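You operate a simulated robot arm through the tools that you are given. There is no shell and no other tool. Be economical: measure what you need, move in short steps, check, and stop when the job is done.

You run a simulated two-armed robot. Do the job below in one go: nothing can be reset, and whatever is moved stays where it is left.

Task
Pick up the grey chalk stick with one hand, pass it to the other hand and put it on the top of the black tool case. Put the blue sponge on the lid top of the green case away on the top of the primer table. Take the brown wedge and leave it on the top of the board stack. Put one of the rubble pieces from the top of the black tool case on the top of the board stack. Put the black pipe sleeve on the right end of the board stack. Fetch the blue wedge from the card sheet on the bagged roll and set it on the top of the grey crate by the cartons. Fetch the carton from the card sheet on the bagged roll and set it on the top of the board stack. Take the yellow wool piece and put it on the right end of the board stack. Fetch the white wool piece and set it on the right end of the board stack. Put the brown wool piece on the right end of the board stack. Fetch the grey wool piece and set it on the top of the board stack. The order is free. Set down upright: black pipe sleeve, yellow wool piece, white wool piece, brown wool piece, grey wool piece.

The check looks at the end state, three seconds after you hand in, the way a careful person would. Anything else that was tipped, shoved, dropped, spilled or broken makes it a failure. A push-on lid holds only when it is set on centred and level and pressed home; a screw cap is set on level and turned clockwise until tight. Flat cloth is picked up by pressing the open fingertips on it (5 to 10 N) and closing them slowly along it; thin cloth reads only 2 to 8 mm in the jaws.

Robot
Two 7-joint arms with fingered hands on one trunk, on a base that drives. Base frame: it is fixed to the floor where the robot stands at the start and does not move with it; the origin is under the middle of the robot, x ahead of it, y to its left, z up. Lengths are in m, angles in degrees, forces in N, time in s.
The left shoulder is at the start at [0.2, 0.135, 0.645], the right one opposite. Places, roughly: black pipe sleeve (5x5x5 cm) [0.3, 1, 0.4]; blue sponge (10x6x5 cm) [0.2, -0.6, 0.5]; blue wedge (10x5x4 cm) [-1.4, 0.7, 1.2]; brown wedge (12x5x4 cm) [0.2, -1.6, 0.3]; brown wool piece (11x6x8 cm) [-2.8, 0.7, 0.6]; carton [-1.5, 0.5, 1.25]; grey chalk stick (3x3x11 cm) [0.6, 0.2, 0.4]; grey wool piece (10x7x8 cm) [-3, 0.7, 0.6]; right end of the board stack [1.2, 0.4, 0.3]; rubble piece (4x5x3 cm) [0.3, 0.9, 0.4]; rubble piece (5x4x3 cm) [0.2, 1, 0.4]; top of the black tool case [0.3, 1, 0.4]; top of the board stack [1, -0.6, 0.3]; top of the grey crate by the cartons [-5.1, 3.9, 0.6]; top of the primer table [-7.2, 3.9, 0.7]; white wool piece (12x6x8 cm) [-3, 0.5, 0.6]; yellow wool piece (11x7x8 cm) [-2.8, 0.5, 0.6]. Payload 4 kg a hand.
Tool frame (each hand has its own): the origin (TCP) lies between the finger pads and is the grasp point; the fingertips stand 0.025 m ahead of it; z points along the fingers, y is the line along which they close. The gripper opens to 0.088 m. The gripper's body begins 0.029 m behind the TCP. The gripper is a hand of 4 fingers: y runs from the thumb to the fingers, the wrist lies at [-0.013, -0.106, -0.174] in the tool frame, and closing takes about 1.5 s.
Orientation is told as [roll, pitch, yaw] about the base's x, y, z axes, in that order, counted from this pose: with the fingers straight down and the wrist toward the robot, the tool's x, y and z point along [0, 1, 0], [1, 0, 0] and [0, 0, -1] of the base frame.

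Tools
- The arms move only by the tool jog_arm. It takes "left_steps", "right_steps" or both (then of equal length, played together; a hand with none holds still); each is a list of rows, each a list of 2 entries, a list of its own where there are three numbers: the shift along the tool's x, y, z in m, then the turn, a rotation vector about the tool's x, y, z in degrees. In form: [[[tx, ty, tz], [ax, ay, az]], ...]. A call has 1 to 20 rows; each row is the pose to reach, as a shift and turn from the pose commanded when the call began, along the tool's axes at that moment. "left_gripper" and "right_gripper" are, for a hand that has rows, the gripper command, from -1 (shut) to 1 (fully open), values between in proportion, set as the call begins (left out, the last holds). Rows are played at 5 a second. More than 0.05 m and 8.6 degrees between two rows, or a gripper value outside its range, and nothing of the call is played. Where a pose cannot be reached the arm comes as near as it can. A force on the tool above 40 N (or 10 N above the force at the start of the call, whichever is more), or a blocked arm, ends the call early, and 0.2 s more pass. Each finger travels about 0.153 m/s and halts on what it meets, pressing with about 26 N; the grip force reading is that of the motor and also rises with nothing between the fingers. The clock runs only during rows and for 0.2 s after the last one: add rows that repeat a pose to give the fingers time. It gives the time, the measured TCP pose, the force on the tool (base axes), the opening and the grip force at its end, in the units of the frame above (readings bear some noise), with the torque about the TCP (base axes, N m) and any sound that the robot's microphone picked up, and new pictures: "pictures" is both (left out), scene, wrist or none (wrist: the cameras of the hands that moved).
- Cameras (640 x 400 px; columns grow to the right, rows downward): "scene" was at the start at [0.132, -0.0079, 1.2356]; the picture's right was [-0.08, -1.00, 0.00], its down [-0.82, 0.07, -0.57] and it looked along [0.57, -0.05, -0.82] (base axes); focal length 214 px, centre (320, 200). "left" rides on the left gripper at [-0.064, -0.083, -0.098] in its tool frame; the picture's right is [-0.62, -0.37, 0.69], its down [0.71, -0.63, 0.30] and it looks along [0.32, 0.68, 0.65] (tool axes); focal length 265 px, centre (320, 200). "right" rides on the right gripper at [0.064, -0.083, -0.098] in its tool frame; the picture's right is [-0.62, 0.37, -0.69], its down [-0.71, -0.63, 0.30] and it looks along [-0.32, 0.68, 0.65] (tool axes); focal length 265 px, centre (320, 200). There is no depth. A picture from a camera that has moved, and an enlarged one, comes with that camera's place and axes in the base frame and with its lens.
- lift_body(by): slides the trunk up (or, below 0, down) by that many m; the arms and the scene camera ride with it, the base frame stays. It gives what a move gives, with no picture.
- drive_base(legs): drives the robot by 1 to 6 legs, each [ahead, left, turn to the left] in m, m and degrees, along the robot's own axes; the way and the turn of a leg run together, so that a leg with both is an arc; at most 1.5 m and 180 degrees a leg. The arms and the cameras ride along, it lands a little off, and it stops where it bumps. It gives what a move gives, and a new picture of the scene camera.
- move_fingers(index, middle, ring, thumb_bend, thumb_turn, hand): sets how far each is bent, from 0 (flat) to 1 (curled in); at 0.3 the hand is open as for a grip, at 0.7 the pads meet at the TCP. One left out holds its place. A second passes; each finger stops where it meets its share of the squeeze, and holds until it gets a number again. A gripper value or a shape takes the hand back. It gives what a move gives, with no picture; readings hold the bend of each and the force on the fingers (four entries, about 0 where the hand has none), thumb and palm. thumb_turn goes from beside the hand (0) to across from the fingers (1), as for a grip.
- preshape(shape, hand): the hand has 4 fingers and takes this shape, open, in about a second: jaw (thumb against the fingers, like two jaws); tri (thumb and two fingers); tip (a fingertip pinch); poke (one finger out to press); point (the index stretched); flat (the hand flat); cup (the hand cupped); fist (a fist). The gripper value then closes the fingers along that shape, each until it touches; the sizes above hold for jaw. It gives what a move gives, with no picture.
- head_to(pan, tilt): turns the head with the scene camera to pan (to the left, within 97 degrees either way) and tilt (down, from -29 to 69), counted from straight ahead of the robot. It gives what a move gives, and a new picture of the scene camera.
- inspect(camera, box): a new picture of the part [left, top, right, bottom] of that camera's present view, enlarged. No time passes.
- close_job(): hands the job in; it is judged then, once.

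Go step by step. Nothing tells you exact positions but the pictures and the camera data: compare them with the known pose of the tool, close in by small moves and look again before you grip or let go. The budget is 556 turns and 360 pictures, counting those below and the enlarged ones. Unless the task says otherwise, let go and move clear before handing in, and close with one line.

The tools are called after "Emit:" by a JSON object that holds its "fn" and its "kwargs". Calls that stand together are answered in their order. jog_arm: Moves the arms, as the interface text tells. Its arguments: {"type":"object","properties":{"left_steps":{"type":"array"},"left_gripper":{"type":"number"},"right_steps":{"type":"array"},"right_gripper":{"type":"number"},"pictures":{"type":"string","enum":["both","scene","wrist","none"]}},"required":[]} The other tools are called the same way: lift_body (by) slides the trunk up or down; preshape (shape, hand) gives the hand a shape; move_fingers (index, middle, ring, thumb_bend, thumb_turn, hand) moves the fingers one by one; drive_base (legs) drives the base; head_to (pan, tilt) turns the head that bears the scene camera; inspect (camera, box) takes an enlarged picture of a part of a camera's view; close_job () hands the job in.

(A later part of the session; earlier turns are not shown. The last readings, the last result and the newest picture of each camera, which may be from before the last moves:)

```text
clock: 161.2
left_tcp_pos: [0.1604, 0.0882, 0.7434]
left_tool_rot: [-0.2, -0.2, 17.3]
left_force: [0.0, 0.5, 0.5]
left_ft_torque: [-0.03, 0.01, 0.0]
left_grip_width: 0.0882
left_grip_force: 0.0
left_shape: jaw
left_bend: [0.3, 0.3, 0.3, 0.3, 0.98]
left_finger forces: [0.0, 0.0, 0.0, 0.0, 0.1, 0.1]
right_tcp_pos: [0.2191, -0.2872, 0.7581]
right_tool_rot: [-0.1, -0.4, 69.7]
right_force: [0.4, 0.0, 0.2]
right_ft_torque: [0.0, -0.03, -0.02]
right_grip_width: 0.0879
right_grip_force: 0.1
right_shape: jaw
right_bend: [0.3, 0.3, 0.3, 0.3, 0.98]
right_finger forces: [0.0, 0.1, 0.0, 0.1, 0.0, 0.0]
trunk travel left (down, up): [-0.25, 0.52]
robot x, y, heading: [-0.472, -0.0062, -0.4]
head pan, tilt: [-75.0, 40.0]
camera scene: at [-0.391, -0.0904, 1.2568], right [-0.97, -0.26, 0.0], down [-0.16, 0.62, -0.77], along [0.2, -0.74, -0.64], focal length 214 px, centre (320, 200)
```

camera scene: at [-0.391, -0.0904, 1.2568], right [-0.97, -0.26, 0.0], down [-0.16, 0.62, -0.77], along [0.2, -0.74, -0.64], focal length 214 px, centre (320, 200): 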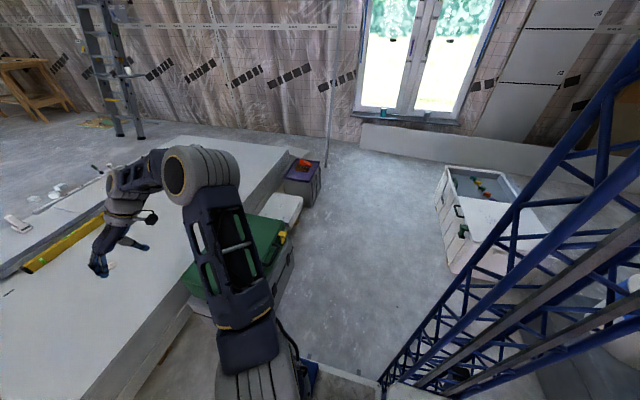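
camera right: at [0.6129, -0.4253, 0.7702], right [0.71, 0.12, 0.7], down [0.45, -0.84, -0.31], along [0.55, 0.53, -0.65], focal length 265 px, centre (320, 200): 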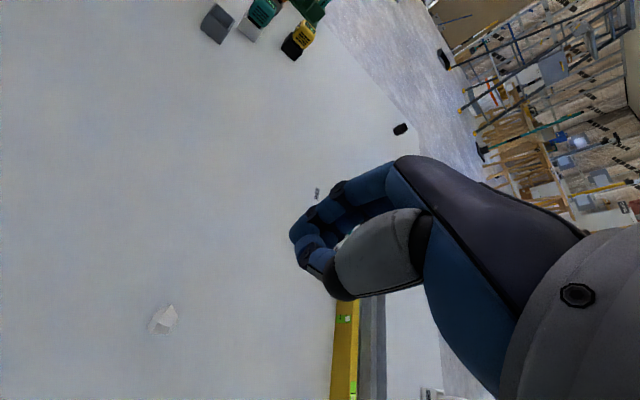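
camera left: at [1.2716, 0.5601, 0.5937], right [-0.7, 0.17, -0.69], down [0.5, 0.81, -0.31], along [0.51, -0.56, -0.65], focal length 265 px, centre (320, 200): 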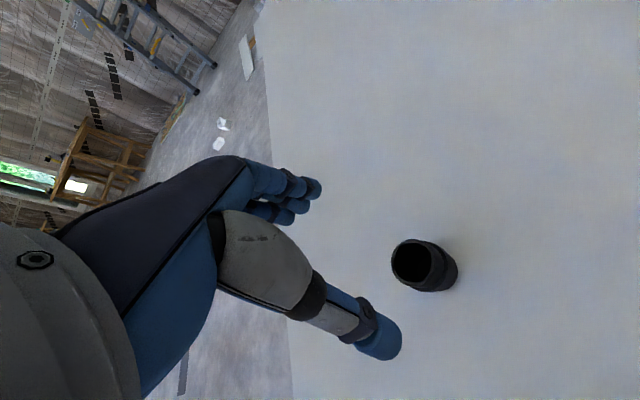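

I slide right 1.12 m along the boxes towards the wedge.

Emit:
{"fn": "drive_base", "kwargs": {"legs": [[0, -1.12, 0]]}}

Emit:
{"fn": "head_to", "kwargs": {"pan": -30, "tilt": 45}}

```text
clock: 166.9
left_tcp_pos: [0.1479, -1.04, 0.7442]
left_tool_rot: [-0.1, -0.3, 16.3]
left_force: [-0.7, 0.1, -0.1]
left_ft_torque: [-0.04, -0.01, 0.01]
left_grip_width: 0.088
left_grip_force: 0.0
left_shape: jaw
left_bend: [0.3, 0.3, 0.3, 0.3, 0.98]
left_finger forces: [0.1, 0.1, 0.1, 0.0, 0.1, 0.0]
right_tcp_pos: [0.2001, -1.4151, 0.7586]
right_tool_rot: [-0.2, -0.5, 68.6]
right_force: [0.4, -0.4, -0.1]
right_ft_torque: [0.01, -0.04, 0.0]
right_grip_width: 0.0875
right_grip_force: 0.0
right_shape: jaw
right_bend: [0.3, 0.3, 0.3, 0.3, 0.98]
right_finger forces: [0.0, 0.1, 0.1, 0.1, 0.1, 0.1]
trunk travel left (down, up): [-0.25, 0.52]
robot x, y, heading: [-0.4859, -1.1246, -1.3]
head pan, tilt: [-75.0, 40.0]
camera scene: at [-0.406, -1.2088, 1.2568], right [-0.97, -0.24, 0.0], down [-0.15, 0.62, -0.77], along [0.18, -0.74, -0.64], focal length 214 px, centre (320, 200)
```

scene: 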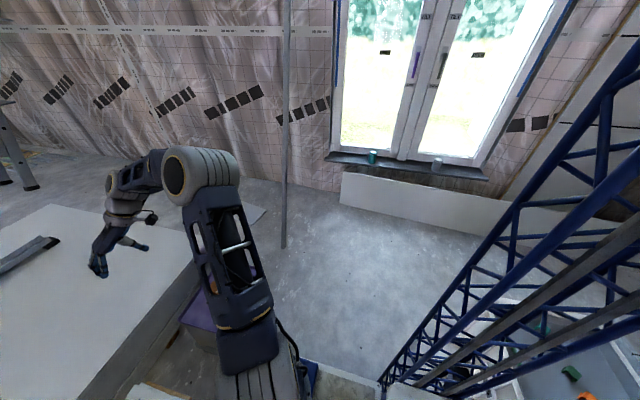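

```text
clock: 168.1
left_tcp_pos: [0.1476, -1.0397, 0.7434]
left_tool_rot: [-0.2, -0.4, 16.4]
left_force: [0.0, 0.5, 0.5]
left_ft_torque: [-0.01, 0.03, -0.01]
left_grip_width: 0.0881
left_grip_force: 0.1
left_shape: jaw
left_bend: [0.3, 0.3, 0.3, 0.3, 0.98]
left_finger forces: [0.0, 0.0, 0.0, 0.1, 0.1, 0.0]
right_tcp_pos: [0.1999, -1.4156, 0.7597]
right_tool_rot: [-0.1, -0.4, 68.7]
right_force: [0.0, 0.1, 0.5]
right_ft_torque: [-0.01, 0.02, -0.02]
right_grip_width: 0.0876
right_grip_force: 0.1
right_shape: jaw
right_bend: [0.3, 0.3, 0.3, 0.3, 0.98]
right_finger forces: [0.0, 0.0, 0.1, 0.0, 0.0, 0.0]
trunk travel left (down, up): [-0.25, 0.52]
robot x, y, heading: [-0.4863, -1.1234, -1.0]
head pan, tilt: [-30.0, 45.0]
camera scene: at [-0.3568, -1.1685, 1.2496], right [-0.52, -0.85, 0.0], down [-0.6, 0.37, -0.71], along [0.6, -0.37, -0.71], focal length 214 px, centre (320, 200)
```

scene: 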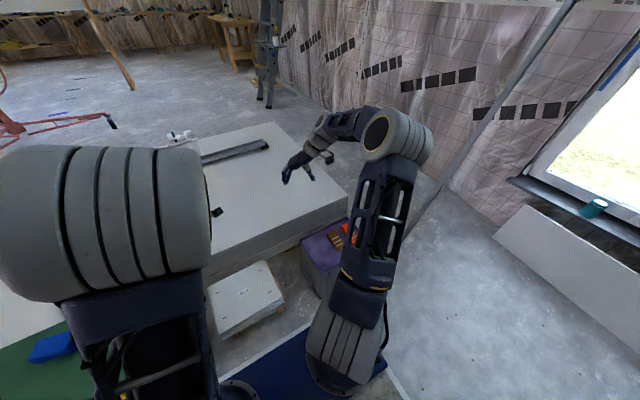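

Emit:
{"fn": "inspect", "kwargs": {"camera": "scene", "box": [280, 200, 400, 300]}}

Emit:
{"fn": "inspect", "kwargs": {"camera": "right", "box": [0, 0, 640, 400]}}

```text
4.00 times, centred on (340, 250) of scene
camera zoom: at [-0.3568, -1.1685, 1.2496], right [-0.52, -0.85, 0.0], down [-0.6, 0.37, -0.71], along [0.6, -0.37, -0.71], focal length 858 px, centre (240, 0)
```

zoom: 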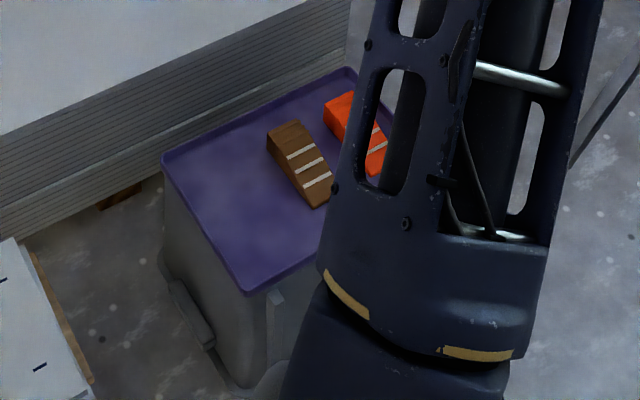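

```text
1.00 times, centred on (320, 200) of right
camera zoom: at [0.1099, -1.4699, 0.8583], right [0.71, 0.11, 0.7], down [0.44, -0.84, -0.31], along [0.55, 0.52, -0.65], focal length 265 px, centre (320, 200)
```

zoom: 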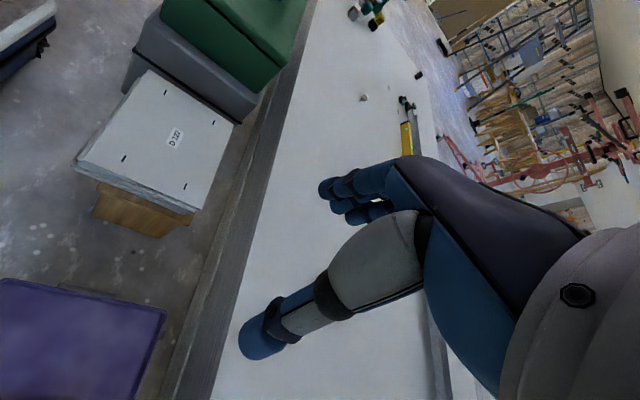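

The wedge lies along x, with an orange one beside it (on −y). I bring the right hand above it at yaw ~78°.

Emit:
{"fn": "jog_arm", "kwargs": {"right_steps": [[[-0.004, -0.035, 0.02], [0, 0, -3]], [[-0.008, -0.07, 0.05], [0, 0, -6]], [[-0.012, -0.105, 0.08], [0, 0, -9.3]], [[-0.017, -0.14, 0.11], [0, 0, -9.3]], [[-0.017, -0.154, 0.15], [0, 0, -9.3]], [[-0.017, -0.154, 0.19], [0, 0, -9.3]], [[-0.017, -0.154, 0.19], [0, 0, -9.3]]], "right_gripper": 0.6, "pictures": "both"}}

```text
clock: 169.7
left_tcp_pos: [0.1474, -1.0399, 0.7433]
left_tool_rot: [-0.1, -0.4, 16.3]
left_force: [0.1, -1.6, -1.1]
left_ft_torque: [-0.05, 0.0, 0.0]
left_grip_width: 0.088
left_grip_force: 0.1
left_shape: jaw
left_bend: [0.3, 0.3, 0.3, 0.3, 0.98]
left_finger forces: [0.0, 0.0, 0.1, 0.0, 0.0, 0.0]
right_tcp_pos: [0.1605, -1.5647, 0.5693]
right_tool_rot: [-0.1, -0.4, 78.1]
right_force: [0.3, -0.2, -0.3]
right_ft_torque: [0.0, 0.04, 0.03]
right_grip_width: 0.0704
right_grip_force: 0.1
right_shape: jaw
right_bend: [0.27, 0.34, 0.31, 0.49, 0.99]
right_finger forces: [0.0, 0.1, 0.0, 0.0, 0.0, 0.0]
trunk travel left (down, up): [-0.25, 0.52]
robot x, y, heading: [-0.4847, -1.1237, -1.2]
head pan, tilt: [-30.0, 45.0]
camera scene: at [-0.3568, -1.1684, 1.2496], right [-0.52, -0.86, 0.0], down [-0.6, 0.37, -0.71], along [0.6, -0.37, -0.71], focal length 214 px, centre (320, 200)
camera right: at [0.0794, -1.6329, 0.6676], right [0.68, 0.23, 0.7], down [0.57, -0.76, -0.31], along [0.46, 0.6, -0.65], focal length 265 px, centre (320, 200)
```

scene: 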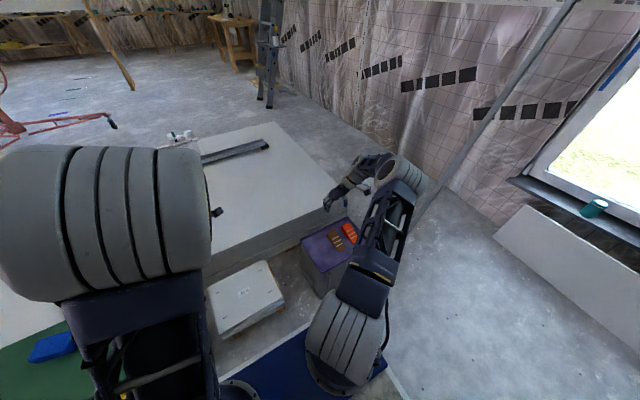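
right: 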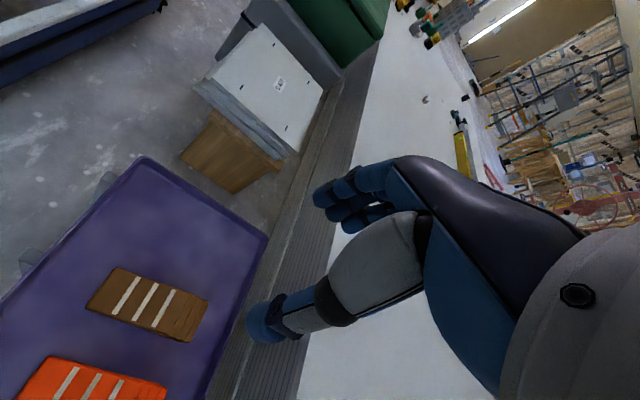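

Wedge centre ≈ (0.15, −1.588), axis nearly along x. I turn to yaw 92°, shift and descend to 0.48 for a check.

Emit:
{"fn": "jog_arm", "kwargs": {"right_steps": [[[-0.002, -0.012, 0.03], [0, 0, -7]], [[-0.002, -0.023, 0.06], [0, 0, -14]], [[-0.002, -0.023, 0.09], [0, 0, -14]], [[-0.002, -0.023, 0.09], [0, 0, -14]]], "pictures": "wrist"}}

```text
clock: 170.7
left_tcp_pos: [0.1489, -1.0396, 0.7443]
left_tool_rot: [-0.1, -0.3, 16.3]
left_force: [-1.1, 0.3, 0.6]
left_ft_torque: [-0.01, 0.0, 0.0]
left_grip_width: 0.0878
left_grip_force: 0.1
left_shape: jaw
left_bend: [0.3, 0.3, 0.3, 0.3, 0.98]
left_finger forces: [0.1, 0.0, 0.1, 0.1, 0.0, 0.0]
right_tcp_pos: [0.159, -1.5862, 0.479]
right_tool_rot: [-0.3, -0.3, 92.1]
right_force: [0.3, -0.4, -1.0]
right_ft_torque: [-0.01, 0.01, 0.0]
right_grip_width: 0.0707
right_grip_force: 0.0
right_shape: jaw
right_bend: [0.27, 0.34, 0.31, 0.49, 0.99]
right_finger forces: [0.0, 0.0, 0.1, 0.0, 0.1, 0.0]
trunk travel left (down, up): [-0.25, 0.52]
robot x, y, heading: [-0.4869, -1.1249, -1.1]
head pan, tilt: [-30.0, 45.0]
camera right: at [0.0971, -1.6715, 0.5773], right [0.6, 0.39, 0.7], down [0.74, -0.6, -0.31], along [0.3, 0.7, -0.65], focal length 265 px, centre (320, 200)
```

right: 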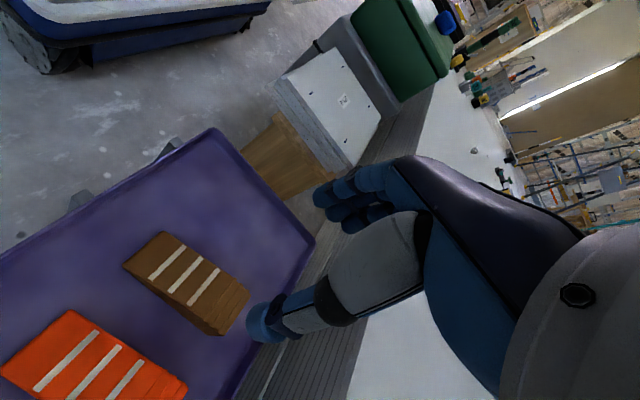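

Emit:
{"fn": "jog_arm", "kwargs": {"right_steps": [[[0, -0.003, 0.03], [0, 0, 0]], [[0, -0.003, 0.07], [0, 0, 0]], [[0, -0.003, 0.1], [0, 0, 0]], [[0, -0.003, 0.115], [0, 0, 0]], [[0, -0.003, 0.115], [0, 0, 0]]], "pictures": "wrist"}}

Emit:
{"fn": "inspect", "kwargs": {"camera": "scene", "box": [290, 200, 400, 300]}}

```text
clock: 171.9
left_tcp_pos: [0.1477, -1.0388, 0.7435]
left_tool_rot: [-0.1, -0.2, 16.3]
left_force: [1.1, 0.3, -1.3]
left_ft_torque: [-0.01, -0.01, -0.02]
left_grip_width: 0.088
left_grip_force: 0.1
left_shape: jaw
left_bend: [0.3, 0.3, 0.3, 0.3, 0.98]
left_finger forces: [0.0, 0.0, 0.0, 0.0, 0.0, 0.1]
right_tcp_pos: [0.1587, -1.5879, 0.3624]
right_tool_rot: [-0.2, -0.2, 92.0]
right_force: [-0.9, -0.4, -0.2]
right_ft_torque: [0.02, -0.01, 0.01]
right_grip_width: 0.0706
right_grip_force: 0.1
right_shape: jaw
right_bend: [0.27, 0.34, 0.31, 0.49, 0.99]
right_finger forces: [0.0, 0.0, 0.0, 0.0, 0.1, 0.0]
trunk travel left (down, up): [-0.25, 0.52]
robot x, y, heading: [-0.4892, -1.1203, -1.3]
head pan, tilt: [-30.0, 45.0]
camera right: at [0.0963, -1.6731, 0.4619], right [0.6, 0.39, 0.7], down [0.74, -0.6, -0.3], along [0.3, 0.7, -0.65], focal length 265 px, centre (320, 200)
```

right: 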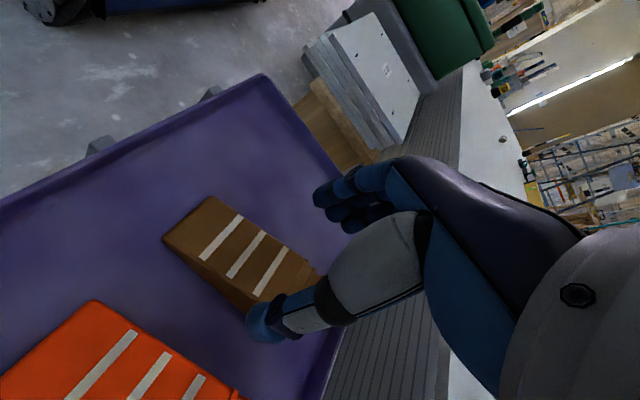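

```text
4.00 times, centred on (345, 250) of scene
camera zoom: at [-0.3568, -1.1684, 1.2496], right [-0.52, -0.86, 0.0], down [-0.6, 0.37, -0.71], along [0.6, -0.37, -0.71], focal length 858 px, centre (220, 0)
```

zoom: 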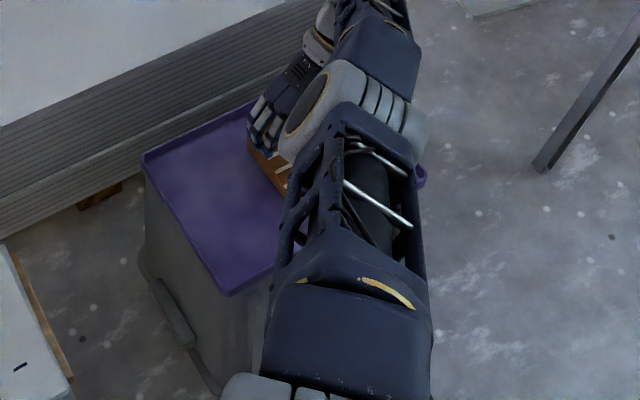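

Emit:
{"fn": "jog_arm", "kwargs": {"right_steps": [[[0, 0, 0.008], [0, 0, 0]], [[0, 0, 0.016], [0, 0, 0]], [[0, 0, 0.016], [0, 0, 0]]], "pictures": "none"}}

Emit:
{"fn": "jog_arm", "kwargs": {"right_steps": [[[0, 0, 0], [0, 0, 0]], [[0, 0, 0], [0, 0, 0]], [[0, 0, 0], [0, 0, 0]], [[0, 0, 0], [0, 0, 0]], [[0, 0, 0], [0, 0, 0]], [[0, 0, 0], [0, 0, 0]]], "right_gripper": -1, "pictures": "wrist"}}

```text
clock: 172.7
left_tcp_pos: [0.148, -1.0397, 0.7437]
left_tool_rot: [-0.1, -0.3, 16.4]
left_force: [0.4, -0.4, 0.3]
left_ft_torque: [0.0, 0.0, -0.05]
left_grip_width: 0.0881
left_grip_force: 0.0
left_shape: jaw
left_bend: [0.3, 0.3, 0.3, 0.3, 0.98]
left_finger forces: [0.1, 0.1, 0.1, 0.1, 0.0, 0.1]
right_tcp_pos: [0.156, -1.5816, 0.3516]
right_tool_rot: [-0.2, -0.4, 92.0]
right_force: [0.8, 0.6, 0.2]
right_ft_torque: [0.03, -0.01, 0.0]
right_grip_width: 0.0705
right_grip_force: 0.1
right_shape: jaw
right_bend: [0.27, 0.34, 0.31, 0.49, 0.99]
right_finger forces: [0.0, 0.1, 0.1, 0.0, 0.0, 0.1]
right hand out of reach, approached as far as the arm can: row 1, 2, 3
trunk travel left (down, up): [-0.25, 0.52]
robot x, y, heading: [-0.4868, -1.1248, -1.1]
head pan, tilt: [-30.0, 45.0]
```

```text
clock: 174.1
left_tcp_pos: [0.1485, -1.0392, 0.7441]
left_tool_rot: [-0.2, -0.3, 16.3]
left_force: [-0.4, -0.5, -0.2]
left_ft_torque: [-0.02, 0.02, -0.01]
left_grip_width: 0.088
left_grip_force: 0.0
left_shape: jaw
left_bend: [0.3, 0.3, 0.3, 0.3, 0.98]
left_finger forces: [0.0, 0.1, 0.1, 0.0, 0.0, 0.0]
right_tcp_pos: [0.1553, -1.5831, 0.3514]
right_tool_rot: [-0.2, -0.4, 92.0]
right_force: [0.4, 0.6, 0.0]
right_ft_torque: [-0.05, 0.01, 0.01]
right_grip_width: 0.0
right_grip_force: 26.3
right_shape: jaw
right_bend: [0.7, 0.7, 0.7, 0.38, 1.0]
right_finger forces: [0.0, 0.1, 0.0, 0.1, 0.0, 0.1]
trunk travel left (down, up): [-0.25, 0.52]
robot x, y, heading: [-0.486, -1.1178, -1.1]
head pan, tilt: [-30.0, 45.0]
camera right: at [0.0939, -1.6681, 0.4509], right [0.6, 0.39, 0.7], down [0.74, -0.6, -0.31], along [0.3, 0.7, -0.65], focal length 265 px, centre (320, 200)
```

right: 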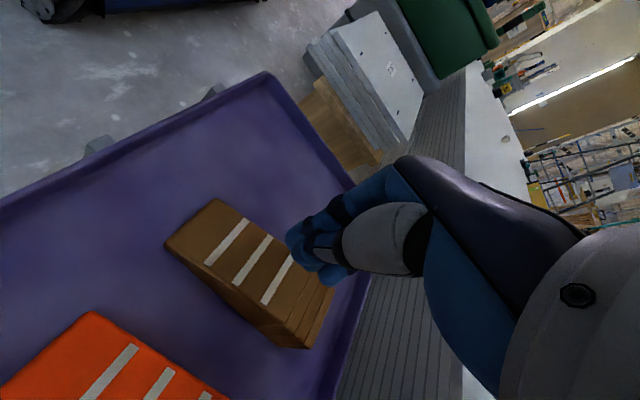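

The hand closed above the wedge: its lid is lower (~0.25) and the arm is at its lower limit. I open and lower the trunk 5 cm.

Emit:
{"fn": "jog_arm", "kwargs": {"right_steps": [[[0, 0, 0], [0, 0, 0]], [[0, 0, 0], [0, 0, 0]], [[0, 0, 0], [0, 0, 0]], [[0, 0, 0], [0, 0, 0]], [[0, 0, 0], [0, 0, 0]]], "right_gripper": 0.6, "pictures": "none"}}

Emit:
{"fn": "lift_body", "kwargs": {"by": -0.045}}

Emit:
{"fn": "inspect", "kwargs": {"camera": "right", "box": [0, 0, 640, 400]}}

```text
clock: 175.3
left_tcp_pos: [0.1493, -1.0409, 0.7446]
left_tool_rot: [-0.1, -0.3, 16.3]
left_force: [0.6, 0.7, 0.2]
left_ft_torque: [0.03, 0.01, 0.01]
left_grip_width: 0.0878
left_grip_force: 0.1
left_shape: jaw
left_bend: [0.3, 0.3, 0.3, 0.3, 0.98]
left_finger forces: [0.0, 0.0, 0.1, 0.1, 0.1, 0.0]
right_tcp_pos: [0.1547, -1.582, 0.3521]
right_tool_rot: [-0.1, -0.4, 92.1]
right_force: [0.8, -0.3, -0.7]
right_ft_torque: [-0.04, -0.03, -0.01]
right_grip_width: 0.0703
right_grip_force: 0.2
right_shape: jaw
right_bend: [0.27, 0.34, 0.32, 0.49, 0.99]
right_finger forces: [0.1, 0.0, 0.0, 0.0, 0.1, 0.0]
trunk travel left (down, up): [-0.25, 0.52]
robot x, y, heading: [-0.4877, -1.1254, -1.2]
head pan, tilt: [-30.0, 45.0]
```

```text
clock: 176.1
left_tcp_pos: [0.1489, -1.0401, 0.6993]
left_tool_rot: [-0.1, -0.4, 16.4]
left_force: [-0.8, -0.6, 0.0]
left_ft_torque: [0.01, -0.03, 0.0]
left_grip_width: 0.0877
left_grip_force: 0.2
left_shape: jaw
left_bend: [0.3, 0.3, 0.3, 0.3, 0.98]
left_finger forces: [0.1, 0.1, 0.0, 0.0, 0.1, 0.0]
right_tcp_pos: [0.1558, -1.5821, 0.3095]
right_tool_rot: [-0.2, -0.4, 91.9]
right_force: [-0.1, 0.2, 0.4]
right_ft_torque: [-0.03, -0.02, -0.01]
right_grip_width: 0.0703
right_grip_force: 0.2
right_shape: jaw
right_bend: [0.27, 0.34, 0.32, 0.49, 0.99]
right_finger forces: [0.0, 0.0, 0.1, 0.1, 0.0, 0.0]
trunk travel left (down, up): [-0.205, 0.565]
robot x, y, heading: [-0.4897, -1.1222, -1.3]
head pan, tilt: [-30.0, 45.0]
```

```text
1.00 times, centred on (320, 200) of right
camera zoom: at [0.0939, -1.6681, 0.4059], right [0.6, 0.39, 0.7], down [0.74, -0.6, -0.31], along [0.3, 0.7, -0.65], focal length 265 px, centre (320, 200)
```

zoom: 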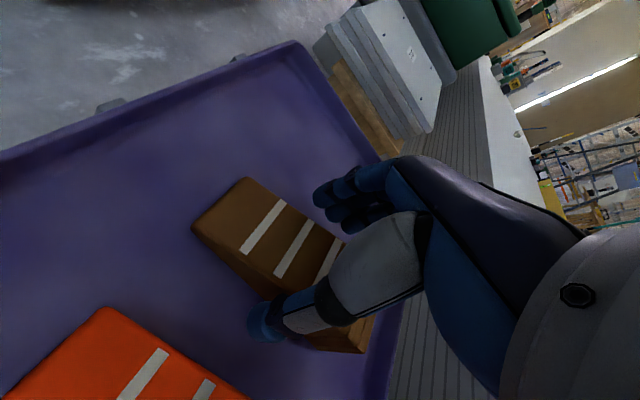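

Emit:
{"fn": "lift_body", "kwargs": {"by": -0.022}}

Emit:
{"fn": "jog_arm", "kwargs": {"right_steps": [[[0, 0, 0], [0, 0, 0]], [[0, 0, 0], [0, 0, 0]], [[0, 0, 0], [0, 0, 0]], [[0, 0, 0], [0, 0, 0]], [[0, 0, 0], [0, 0, 0]], [[0, 0, 0], [0, 0, 0]]], "right_gripper": -1, "pictures": "wrist"}}

```text
clock: 176.8
left_tcp_pos: [0.1482, -1.0394, 0.6774]
left_tool_rot: [-0.1, -0.3, 16.3]
left_force: [-0.1, -0.3, 0.0]
left_ft_torque: [0.01, 0.02, 0.01]
left_grip_width: 0.088
left_grip_force: 0.1
left_shape: jaw
left_bend: [0.3, 0.3, 0.3, 0.3, 0.98]
left_finger forces: [0.1, 0.1, 0.1, 0.1, 0.0, 0.0]
right_tcp_pos: [0.1553, -1.5833, 0.2868]
right_tool_rot: [-0.2, -0.4, 92.0]
right_force: [0.9, 0.9, 2.1]
right_ft_torque: [0.11, -0.01, -0.01]
right_grip_width: 0.07
right_grip_force: 0.1
right_shape: jaw
right_bend: [0.27, 0.33, 0.32, 0.49, 0.99]
right_finger forces: [0.1, 2.2, 0.0, 0.0, 0.1, 0.1]
trunk travel left (down, up): [-0.183, 0.587]
robot x, y, heading: [-0.4838, -1.1248, -1.1]
head pan, tilt: [-30.0, 45.0]
```

```text
clock: 178.2
left_tcp_pos: [0.1482, -1.0387, 0.6765]
left_tool_rot: [-0.1, -0.2, 16.3]
left_force: [0.0, 0.2, 0.1]
left_ft_torque: [0.0, 0.01, 0.03]
left_grip_width: 0.0879
left_grip_force: 0.0
left_shape: jaw
left_bend: [0.3, 0.3, 0.3, 0.3, 0.98]
left_finger forces: [0.0, 0.0, 0.0, 0.2, 0.0, 0.1]
right_tcp_pos: [0.1563, -1.583, 0.2856]
right_tool_rot: [-0.2, -0.3, 91.9]
right_force: [1.9, -2.0, 9.8]
right_ft_torque: [-0.17, 0.03, 0.0]
right_grip_width: 0.0446
right_grip_force: 26.2
right_shape: jaw
right_bend: [0.74, 0.45, 0.43, 0.68, 1.0]
right_finger forces: [19.4, 3.4, 3.2, 0.0, 29.4, 0.0]
trunk travel left (down, up): [-0.183, 0.587]
robot x, y, heading: [-0.4872, -1.1181, -1.2]
head pan, tilt: [-30.0, 45.0]
camera right: at [0.0939, -1.6682, 0.3845], right [0.6, 0.39, 0.7], down [0.74, -0.6, -0.31], along [0.3, 0.7, -0.65], focal length 265 px, centre (320, 200)
```

right: 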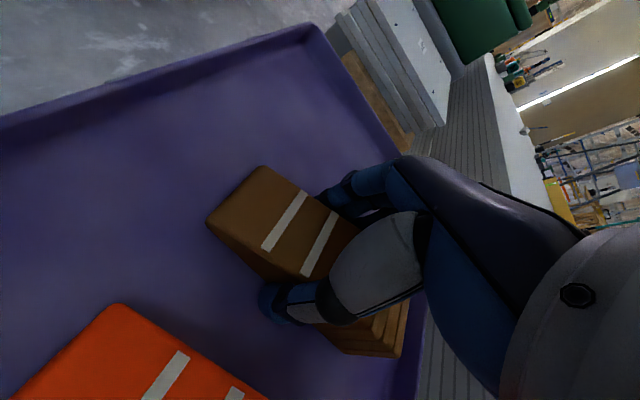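

Gripped at 4.5 cm. I raise the trunk, then the arm.

Emit:
{"fn": "lift_body", "kwargs": {"by": 0.067}}

Emit:
{"fn": "jog_arm", "kwargs": {"right_steps": [[[0, 0, -0.04], [0, 0, 0]], [[0, 0, -0.08], [0, 0, 0]], [[0, 0, -0.13], [0, 0, 0]], [[0, 0, -0.18], [0, 0, 0]], [[0, 0, -0.23], [0, 0, 0]], [[0, 0, -0.28], [0, 0, 0]], [[0, 0, -0.33], [0, 0, 0]], [[0, 0, -0.38], [0, 0, 0]]], "pictures": "both"}}

```text
clock: 179.3
left_tcp_pos: [0.1494, -1.04, 0.744]
left_tool_rot: [-0.1, -0.4, 16.3]
left_force: [0.4, 0.2, 0.4]
left_ft_torque: [0.01, 0.04, -0.04]
left_grip_width: 0.0878
left_grip_force: 0.0
left_shape: jaw
left_bend: [0.3, 0.3, 0.3, 0.3, 0.98]
left_finger forces: [0.1, 0.0, 0.0, 0.0, 0.0, 0.0]
right_tcp_pos: [0.1548, -1.5826, 0.3505]
right_tool_rot: [-0.2, -0.3, 92.0]
right_force: [-0.6, -0.1, 0.2]
right_ft_torque: [0.02, 0.02, -0.02]
right_grip_width: 0.0444
right_grip_force: 25.5
right_shape: jaw
right_bend: [0.74, 0.45, 0.43, 0.68, 1.0]
right_finger forces: [16.7, 3.9, 3.6, 0.0, 24.2, 0.0]
trunk travel left (down, up): [-0.25, 0.52]
robot x, y, heading: [-0.4871, -1.119, -1.1]
head pan, tilt: [-30.0, 45.0]
```

```text
clock: 181.1
left_tcp_pos: [0.1491, -1.0399, 0.7446]
left_tool_rot: [-0.2, -0.3, 16.3]
left_force: [-0.3, 0.1, -1.2]
left_ft_torque: [0.0, 0.0, -0.01]
left_grip_width: 0.088
left_grip_force: 0.0
left_shape: jaw
left_bend: [0.3, 0.3, 0.3, 0.3, 0.98]
left_finger forces: [0.0, 0.0, 0.0, 0.0, 0.0, 0.0]
right_tcp_pos: [0.1545, -1.5862, 0.7322]
right_tool_rot: [-0.1, -0.5, 92.0]
right_force: [-0.1, -0.2, -1.4]
right_ft_torque: [-0.01, 0.01, 0.0]
right_grip_width: 0.0444
right_grip_force: 25.6
right_shape: jaw
right_bend: [0.74, 0.45, 0.43, 0.68, 1.0]
right_finger forces: [16.5, 3.8, 3.6, 0.1, 23.9, 0.0]
trunk travel left (down, up): [-0.25, 0.52]
robot x, y, heading: [-0.4818, -1.1234, -1.4]
head pan, tilt: [-30.0, 45.0]
camera scene: at [-0.3567, -1.1685, 1.2495], right [-0.52, -0.86, 0.0], down [-0.6, 0.37, -0.71], along [0.6, -0.37, -0.71], focal length 214 px, centre (320, 200)
camera right: at [0.0927, -1.6721, 0.8313], right [0.6, 0.39, 0.7], down [0.74, -0.6, -0.31], along [0.3, 0.7, -0.65], focal length 265 px, centre (320, 200)
```

scene: 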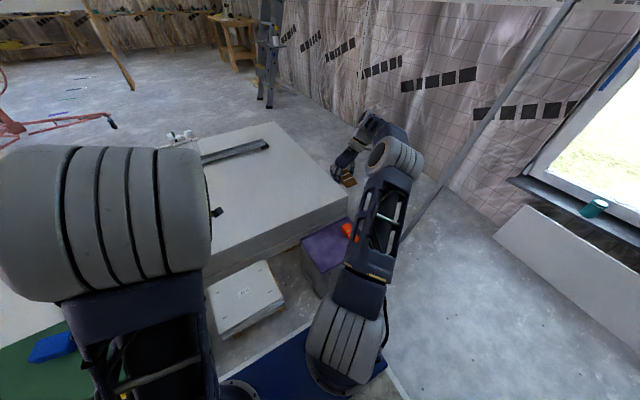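
right: 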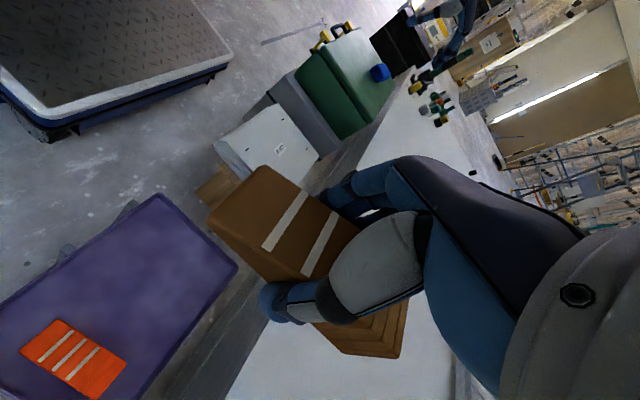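

Wedge held, orange one untouched. I go back to the start spot.

Emit:
{"fn": "drive_base", "kwargs": {"legs": [[0, 0, 1.2], [0, 1.12, 0], [0.45, 0, 0]]}}

```text
clock: 189.5
left_tcp_pos: [0.6065, 0.0755, 0.7441]
left_tool_rot: [-0.1, -0.3, 16.6]
left_force: [0.1, 0.0, 0.7]
left_ft_torque: [0.0, 0.01, -0.02]
left_grip_width: 0.0883
left_grip_force: 0.1
left_shape: jaw
left_bend: [0.3, 0.3, 0.3, 0.3, 0.98]
left_finger forces: [0.0, 0.0, 0.0, 0.0, 0.0, 0.0]
right_tcp_pos: [0.6145, -0.4704, 0.7325]
right_tool_rot: [-0.2, -0.4, 92.4]
right_force: [-0.4, 0.5, -1.1]
right_ft_torque: [-0.02, 0.02, -0.02]
right_grip_width: 0.0446
right_grip_force: 26.3
right_shape: jaw
right_bend: [0.74, 0.45, 0.43, 0.68, 1.0]
right_finger forces: [16.7, 3.9, 3.6, 0.1, 24.1, 0.0]
trunk travel left (down, up): [-0.25, 0.52]
robot x, y, heading: [-0.0268, -0.0109, -1.1]
head pan, tilt: [-30.0, 45.0]
camera scene: at [0.1018, -0.0549, 1.2496], right [-0.51, -0.86, 0.0], down [-0.61, 0.36, -0.71], along [0.61, -0.36, -0.71], focal length 214 px, centre (320, 200)
```

scene: 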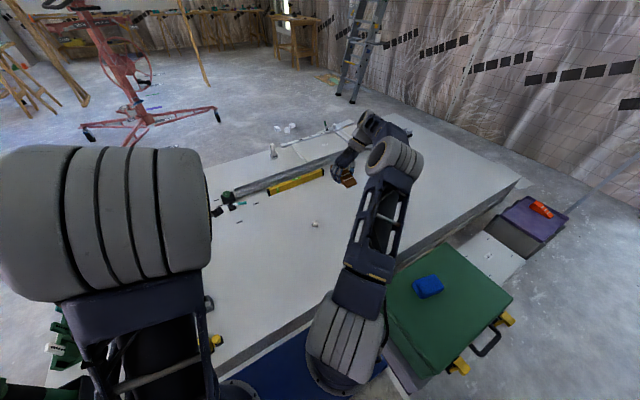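

I lower the wedge onto the board at about (0.60, −0.51).

Emit:
{"fn": "jog_arm", "kwargs": {"right_steps": [[[0.006, -0.02, 0.04], [0, 0, 0]], [[0.0117, -0.0395, 0.08], [0, 0, 0]], [[0.0117, -0.0395, 0.13], [0, 0, 0]], [[0.0117, -0.0395, 0.18], [0, 0, 0]], [[0.0117, -0.0395, 0.23], [0, 0, 0]], [[0.0117, -0.0395, 0.28], [0, 0, 0]], [[0.0117, -0.0395, 0.32], [0, 0, 0]], [[0.0117, -0.0395, 0.35], [0, 0, 0]], [[0.0117, -0.0395, 0.35], [0, 0, 0]]], "pictures": "wrist"}}

```text
clock: 191.5
left_tcp_pos: [0.6067, 0.0765, 0.7436]
left_tool_rot: [-0.2, -0.3, 16.6]
left_force: [0.2, 0.3, -0.4]
left_ft_torque: [-0.02, -0.01, 0.01]
left_grip_width: 0.0878
left_grip_force: 0.0
left_shape: jaw
left_bend: [0.3, 0.3, 0.3, 0.3, 0.98]
left_finger forces: [0.0, 0.0, 0.0, 0.0, 0.0, 0.1]
right_tcp_pos: [0.6002, -0.5014, 0.3886]
right_tool_rot: [-0.3, -0.4, 92.4]
right_force: [0.5, 0.3, -0.5]
right_ft_torque: [0.01, 0.03, -0.04]
right_grip_width: 0.0444
right_grip_force: 26.6
right_shape: jaw
right_bend: [0.74, 0.45, 0.43, 0.68, 1.0]
right_finger forces: [16.7, 3.9, 3.6, 0.0, 24.0, 0.1]
right hand out of reach, approached as far as the arm can: row 8, 9
trunk travel left (down, up): [-0.25, 0.52]
robot x, y, heading: [-0.0273, -0.0141, -0.9]
head pan, tilt: [-30.0, 45.0]
camera right: at [0.5388, -0.589, 0.4867], right [0.6, 0.39, 0.7], down [0.74, -0.6, -0.31], along [0.3, 0.7, -0.65], focal length 265 px, centre (320, 200)
```

right: 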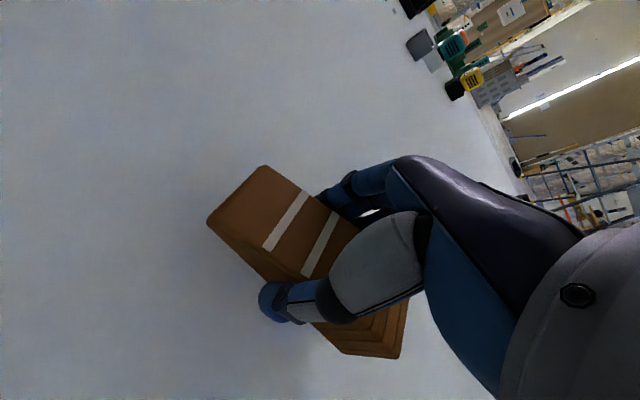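

Arm at its lower limit; I use the trunk to lower further.

Emit:
{"fn": "lift_body", "kwargs": {"by": -0.035}}

Emit:
{"fn": "lift_body", "kwargs": {"by": -0.015}}

```text
clock: 192.3
left_tcp_pos: [0.6066, 0.0763, 0.7104]
left_tool_rot: [-0.2, -0.3, 16.6]
left_force: [-0.7, 0.2, 0.3]
left_ft_torque: [-0.04, 0.0, 0.01]
left_grip_width: 0.0879
left_grip_force: 0.1
left_shape: jaw
left_bend: [0.3, 0.3, 0.3, 0.3, 0.98]
left_finger forces: [0.0, 0.1, 0.0, 0.0, 0.0, 0.0]
right_tcp_pos: [0.5992, -0.5032, 0.3553]
right_tool_rot: [-0.3, -0.3, 92.3]
right_force: [-1.8, 2.2, 19.8]
right_ft_torque: [0.14, 0.2, 0.01]
right_grip_width: 0.044
right_grip_force: 25.7
right_shape: jaw
right_bend: [0.74, 0.44, 0.43, 0.69, 1.0]
right_finger forces: [29.4, 4.2, 3.8, 0.0, 33.6, 0.1]
trunk travel left (down, up): [-0.215, 0.555]
robot x, y, heading: [-0.0274, -0.0108, -0.9]
head pan, tilt: [-30.0, 45.0]
```

```text
clock: 192.6
left_tcp_pos: [0.6063, 0.0763, 0.7044]
left_tool_rot: [-0.1, -0.4, 16.6]
left_force: [-0.3, -0.4, -0.2]
left_ft_torque: [-0.01, 0.0, 0.0]
left_grip_width: 0.088
left_grip_force: 0.1
left_shape: jaw
left_bend: [0.3, 0.3, 0.3, 0.3, 0.98]
left_finger forces: [0.0, 0.1, 0.0, 0.0, 0.1, 0.1]
right_tcp_pos: [0.6018, -0.5047, 0.3549]
right_tool_rot: [-0.4, -0.3, 92.2]
right_force: [-2.3, 2.1, 11.2]
right_ft_torque: [0.08, 0.14, 0.02]
right_grip_width: 0.0441
right_grip_force: 26.0
right_shape: jaw
right_bend: [0.74, 0.44, 0.42, 0.71, 1.0]
right_finger forces: [23.6, 4.7, 3.7, 0.0, 31.2, 0.1]
trunk travel left (down, up): [-0.212, 0.558]
robot x, y, heading: [-0.0344, -0.0103, -0.7]
head pan, tilt: [-30.0, 45.0]
stopped: the force on the tool passed its limit (the readings are from after the stop); the commanded pose is now the measured one
```

On the board. Open and rise.

Emit:
{"fn": "jog_arm", "kwargs": {"right_steps": [[[0, 0, -0.002], [0, 0, 0]], [[0, 0, -0.002], [0, 0, 0]], [[0, 0, -0.002], [0, 0, 0]], [[0, 0, -0.002], [0, 0, 0]], [[0, 0, -0.002], [0, 0, 0]]], "right_gripper": 0.7, "pictures": "wrist"}}

Emit:
{"fn": "jog_arm", "kwargs": {"right_steps": [[[0, 0, -0.04], [0, 0, 0]], [[0, 0, -0.09], [0, 0, 0]], [[0, 0, -0.14], [0, 0, 0]], [[0, 0, -0.19], [0, 0, 0]], [[0, 0, -0.24], [0, 0, 0]], [[0, 0, -0.29], [0, 0, 0]], [[0, 0, -0.34], [0, 0, 0]]], "pictures": "wrist"}}

```text
clock: 193.8
left_tcp_pos: [0.6068, 0.077, 0.7063]
left_tool_rot: [0.0, -0.4, 16.6]
left_force: [0.4, -0.5, 0.2]
left_ft_torque: [-0.01, -0.04, 0.02]
left_grip_width: 0.0879
left_grip_force: 0.1
left_shape: jaw
left_bend: [0.3, 0.3, 0.3, 0.3, 0.98]
left_finger forces: [0.0, 0.0, 0.0, 0.1, 0.0, 0.1]
right_tcp_pos: [0.6022, -0.5046, 0.3569]
right_tool_rot: [-0.4, -0.5, 92.3]
right_force: [0.1, -0.4, -0.4]
right_ft_torque: [0.0, -0.01, 0.05]
right_grip_width: 0.0747
right_grip_force: 0.1
right_shape: jaw
right_bend: [0.28, 0.33, 0.31, 0.43, 0.99]
right_finger forces: [0.0, 0.0, 0.1, 0.0, 0.0, 0.0]
trunk travel left (down, up): [-0.212, 0.558]
robot x, y, heading: [-0.0284, -0.0086, -1.0]
head pan, tilt: [-30.0, 45.0]
camera right: at [0.5399, -0.5905, 0.4553], right [0.6, 0.39, 0.7], down [0.74, -0.6, -0.3], along [0.3, 0.7, -0.65], focal length 265 px, centre (320, 200)
```

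right: 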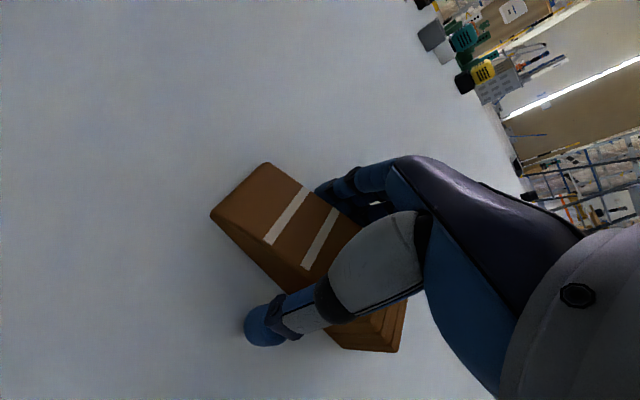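

```text
clock: 195.4
left_tcp_pos: [0.6059, 0.0762, 0.7046]
left_tool_rot: [-0.3, -0.2, 16.6]
left_force: [0.0, -0.1, -0.5]
left_ft_torque: [0.03, 0.0, 0.03]
left_grip_width: 0.0879
left_grip_force: 0.0
left_shape: jaw
left_bend: [0.3, 0.3, 0.3, 0.3, 0.98]
left_finger forces: [0.0, 0.0, 0.0, 0.0, 0.0, 0.0]
right_tcp_pos: [0.5986, -0.5076, 0.6959]
right_tool_rot: [-0.3, -0.4, 92.4]
right_force: [0.5, 0.1, 0.2]
right_ft_torque: [-0.02, 0.01, -0.03]
right_grip_width: 0.0745
right_grip_force: 0.0
right_shape: jaw
right_bend: [0.28, 0.33, 0.31, 0.43, 0.99]
right_finger forces: [0.1, 0.0, 0.0, 0.0, 0.0, 0.0]
trunk travel left (down, up): [-0.212, 0.558]
robot x, y, heading: [-0.0284, -0.0105, -0.6]
head pan, tilt: [-30.0, 45.0]
camera right: at [0.5373, -0.5934, 0.7932], right [0.6, 0.39, 0.7], down [0.74, -0.6, -0.3], along [0.3, 0.7, -0.65], focal length 265 px, centre (320, 200)
```

right: 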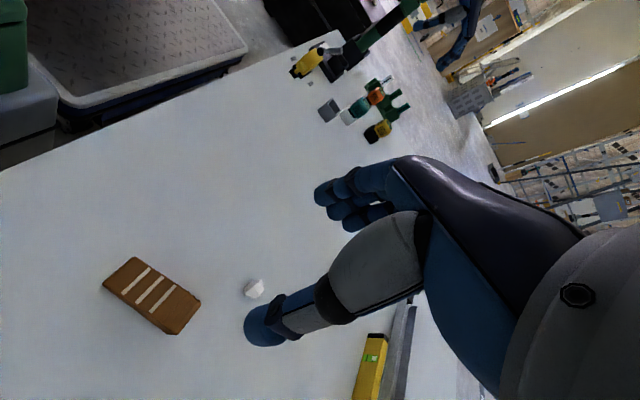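

Wedge and rubble sit fine on the board. Next the sponge: I restore trunk height, back off and slide right so it lies ahead.

Emit:
{"fn": "lift_body", "kwargs": {"by": 0.038}}

Emit:
{"fn": "drive_base", "kwargs": {"legs": [[-0.45, 0, 0], [0, -0.35, 0]]}}

Emit:
{"fn": "inspect", "kwargs": {"camera": "scene", "box": [240, 160, 440, 300]}}

Emit:
{"fn": "inspect", "kwargs": {"camera": "right", "box": [0, 0, 640, 400]}}

```text
clock: 196.2
left_tcp_pos: [0.6074, 0.0771, 0.7445]
left_tool_rot: [-0.1, -0.3, 16.6]
left_force: [-0.4, -0.6, -0.3]
left_ft_torque: [0.0, 0.0, 0.01]
left_grip_width: 0.0879
left_grip_force: 0.1
left_shape: jaw
left_bend: [0.3, 0.3, 0.3, 0.3, 0.98]
left_finger forces: [0.1, 0.0, 0.1, 0.0, 0.0, 0.0]
right_tcp_pos: [0.5983, -0.5078, 0.7322]
right_tool_rot: [-0.3, -0.4, 92.3]
right_force: [-0.6, -0.2, 0.0]
right_ft_torque: [0.02, -0.01, -0.01]
right_grip_width: 0.0747
right_grip_force: 0.0
right_shape: jaw
right_bend: [0.28, 0.33, 0.31, 0.43, 0.99]
right_finger forces: [0.0, 0.1, 0.0, 0.0, 0.0, 0.0]
trunk travel left (down, up): [-0.25, 0.52]
robot x, y, heading: [-0.0265, -0.007, -0.8]
head pan, tilt: [-30.0, 45.0]
```

```text
clock: 200.8
left_tcp_pos: [0.1518, -0.2724, 0.7431]
left_tool_rot: [-0.1, -0.2, 16.2]
left_force: [0.6, -0.6, 0.0]
left_ft_torque: [0.02, -0.02, 0.01]
left_grip_width: 0.0877
left_grip_force: 0.0
left_shape: jaw
left_bend: [0.3, 0.3, 0.3, 0.3, 0.98]
left_finger forces: [0.0, 0.0, 0.0, 0.0, 0.0, 0.0]
right_tcp_pos: [0.1401, -0.8569, 0.7317]
right_tool_rot: [-0.2, -0.4, 92.0]
right_force: [0.5, -0.6, -0.4]
right_ft_torque: [0.05, 0.02, -0.01]
right_grip_width: 0.0745
right_grip_force: 0.0
right_shape: jaw
right_bend: [0.28, 0.33, 0.31, 0.43, 0.99]
right_finger forces: [0.0, 0.0, 0.1, 0.0, 0.0, 0.0]
trunk travel left (down, up): [-0.25, 0.52]
robot x, y, heading: [-0.4859, -0.3551, -1.3]
head pan, tilt: [-30.0, 45.0]
camera scene: at [-0.3542, -0.4002, 1.2494], right [-0.52, -0.85, 0.0], down [-0.6, 0.37, -0.71], along [0.6, -0.37, -0.71], focal length 214 px, centre (320, 200)
```

scene: 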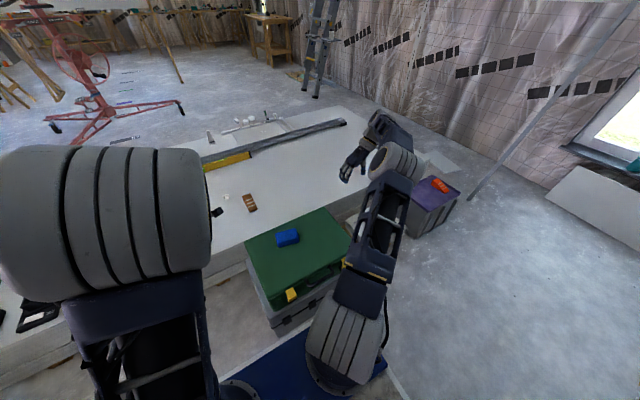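

```text
2.86 times, centred on (340, 230) of scene
camera zoom: at [-0.3542, -0.4002, 1.2494], right [-0.52, -0.85, 0.0], down [-0.6, 0.37, -0.71], along [0.6, -0.37, -0.71], focal length 613 px, centre (263, 114)
```

zoom: 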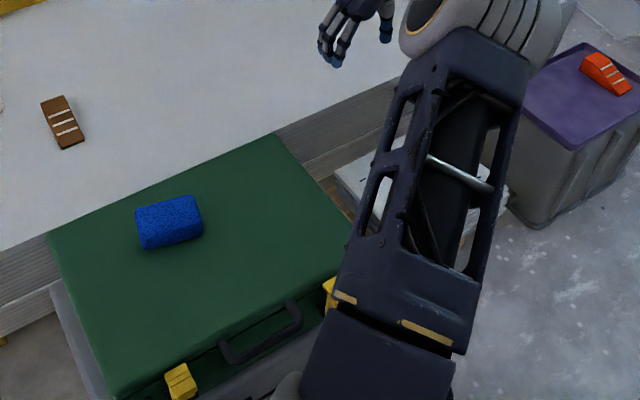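

```text
1.00 times, centred on (320, 200) of right
camera zoom: at [0.0778, -0.9417, 0.8309], right [0.6, 0.38, 0.7], down [0.74, -0.6, -0.3], along [0.31, 0.7, -0.65], focal length 265 px, centre (320, 200)
```

zoom: 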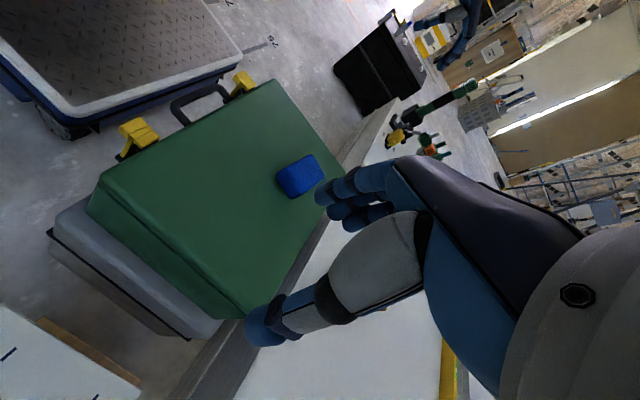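

Sponge centre ≈ (0.179, −0.562), top ≈ 0.48, long side along y. I turn the right hand to yaw −15° above it.

Emit:
{"fn": "jog_arm", "kwargs": {"right_steps": [[[-0.004, 0.0225, 0], [0, 0, 8.25]], [[-0.008, 0.045, 0], [0, 0, 16.5]], [[-0.012, 0.0675, 0], [0, 0, 24.75]], [[-0.016, 0.09, 0], [0, 0, 33]], [[-0.02, 0.1125, 0], [0, 0, 41.25]], [[-0.023, 0.135, 0], [0, 0, 49.5]], [[-0.027, 0.1575, 0], [0, 0, 57.75]], [[-0.031, 0.18, 0.02], [0, 0, 66]], [[-0.035, 0.2025, 0.04], [0, 0, 74.25]], [[-0.039, 0.225, 0.06], [0, 0, 82.5]], [[-0.043, 0.2475, 0.08], [0, 0, 90.75]], [[-0.047, 0.27, 0.1], [0, 0, 99]], [[-0.05, 0.293, 0.12], [0, 0, 107]], [[-0.05, 0.293, 0.12], [0, 0, 107]]], "left_steps": [[[0.04, 0, 0], [0, 0, 0]], [[0.08, 0, 0], [0, 0, 0]], [[0.12, 0, 0], [0, 0, 0]], [[0.15, 0, 0], [0, 0, 0]], [[0.15, 0, 0], [0, 0, 0]], [[0.15, 0, 0], [0, 0, 0]], [[0.15, 0, 0], [0, 0, 0]], [[0.15, 0, 0], [0, 0, 0]], [[0.15, 0, 0], [0, 0, 0]], [[0.15, 0, 0], [0, 0, 0]], [[0.15, 0, 0], [0, 0, 0]], [[0.15, 0, 0], [0, 0, 0]], [[0.15, 0, 0], [0, 0, 0]], [[0.15, 0, 0], [0, 0, 0]]], "right_gripper": 1, "pictures": "both"}}

```text
clock: 203.8
left_tcp_pos: [0.1102, -0.1283, 0.7444]
left_tool_rot: [-0.1, -0.3, 16.2]
left_force: [-0.6, 0.0, 0.0]
left_ft_torque: [-0.01, -0.01, 0.03]
left_grip_width: 0.0879
left_grip_force: 0.0
left_shape: jaw
left_bend: [0.3, 0.3, 0.3, 0.3, 0.98]
left_finger forces: [0.0, 0.0, 0.0, 0.0, 0.0, 0.0]
right_tcp_pos: [0.1828, -0.5612, 0.6145]
right_tool_rot: [0.5, -0.2, -15.3]
right_force: [-0.6, 0.2, 0.4]
right_ft_torque: [0.0, 0.0, 0.0]
right_grip_width: 0.0877
right_grip_force: 0.0
right_shape: jaw
right_bend: [0.3, 0.3, 0.3, 0.3, 0.98]
right_finger forces: [0.0, 0.1, 0.0, 0.0, 0.1, 0.0]
trunk travel left (down, up): [-0.25, 0.52]
robot x, y, heading: [-0.4875, -0.356, -1.2]
head pan, tilt: [-30.0, 45.0]
camera scene: at [-0.3542, -0.4002, 1.2494], right [-0.52, -0.85, 0.0], down [-0.6, 0.37, -0.71], along [0.6, -0.37, -0.71], focal length 214 px, centre (320, 200)
camera right: at [0.118, -0.4772, 0.7133], right [0.19, -0.7, 0.69], down [-0.79, -0.52, -0.31], along [0.58, -0.49, -0.65], focal length 265 px, centre (320, 200)
camera left: at [0.0468, -0.2135, 0.844], right [-0.18, -0.7, -0.69], down [-0.8, 0.51, -0.31], along [0.57, 0.5, -0.65], focal length 265 px, centre (320, 200)
```

scene: 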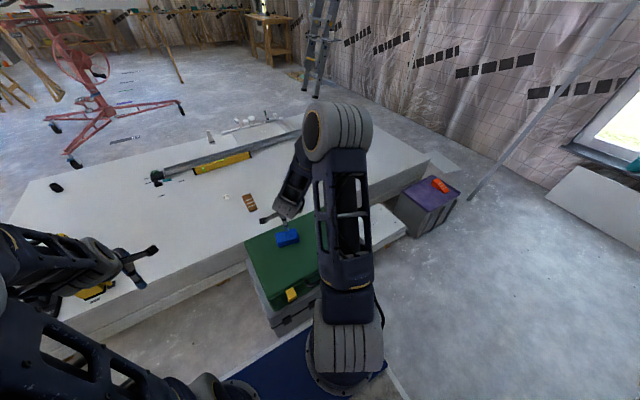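
right: 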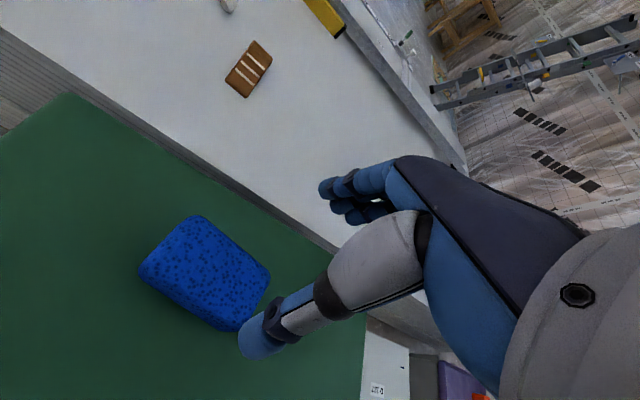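
left: 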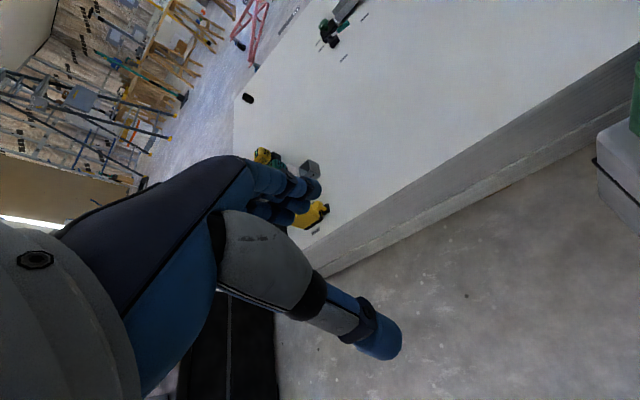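

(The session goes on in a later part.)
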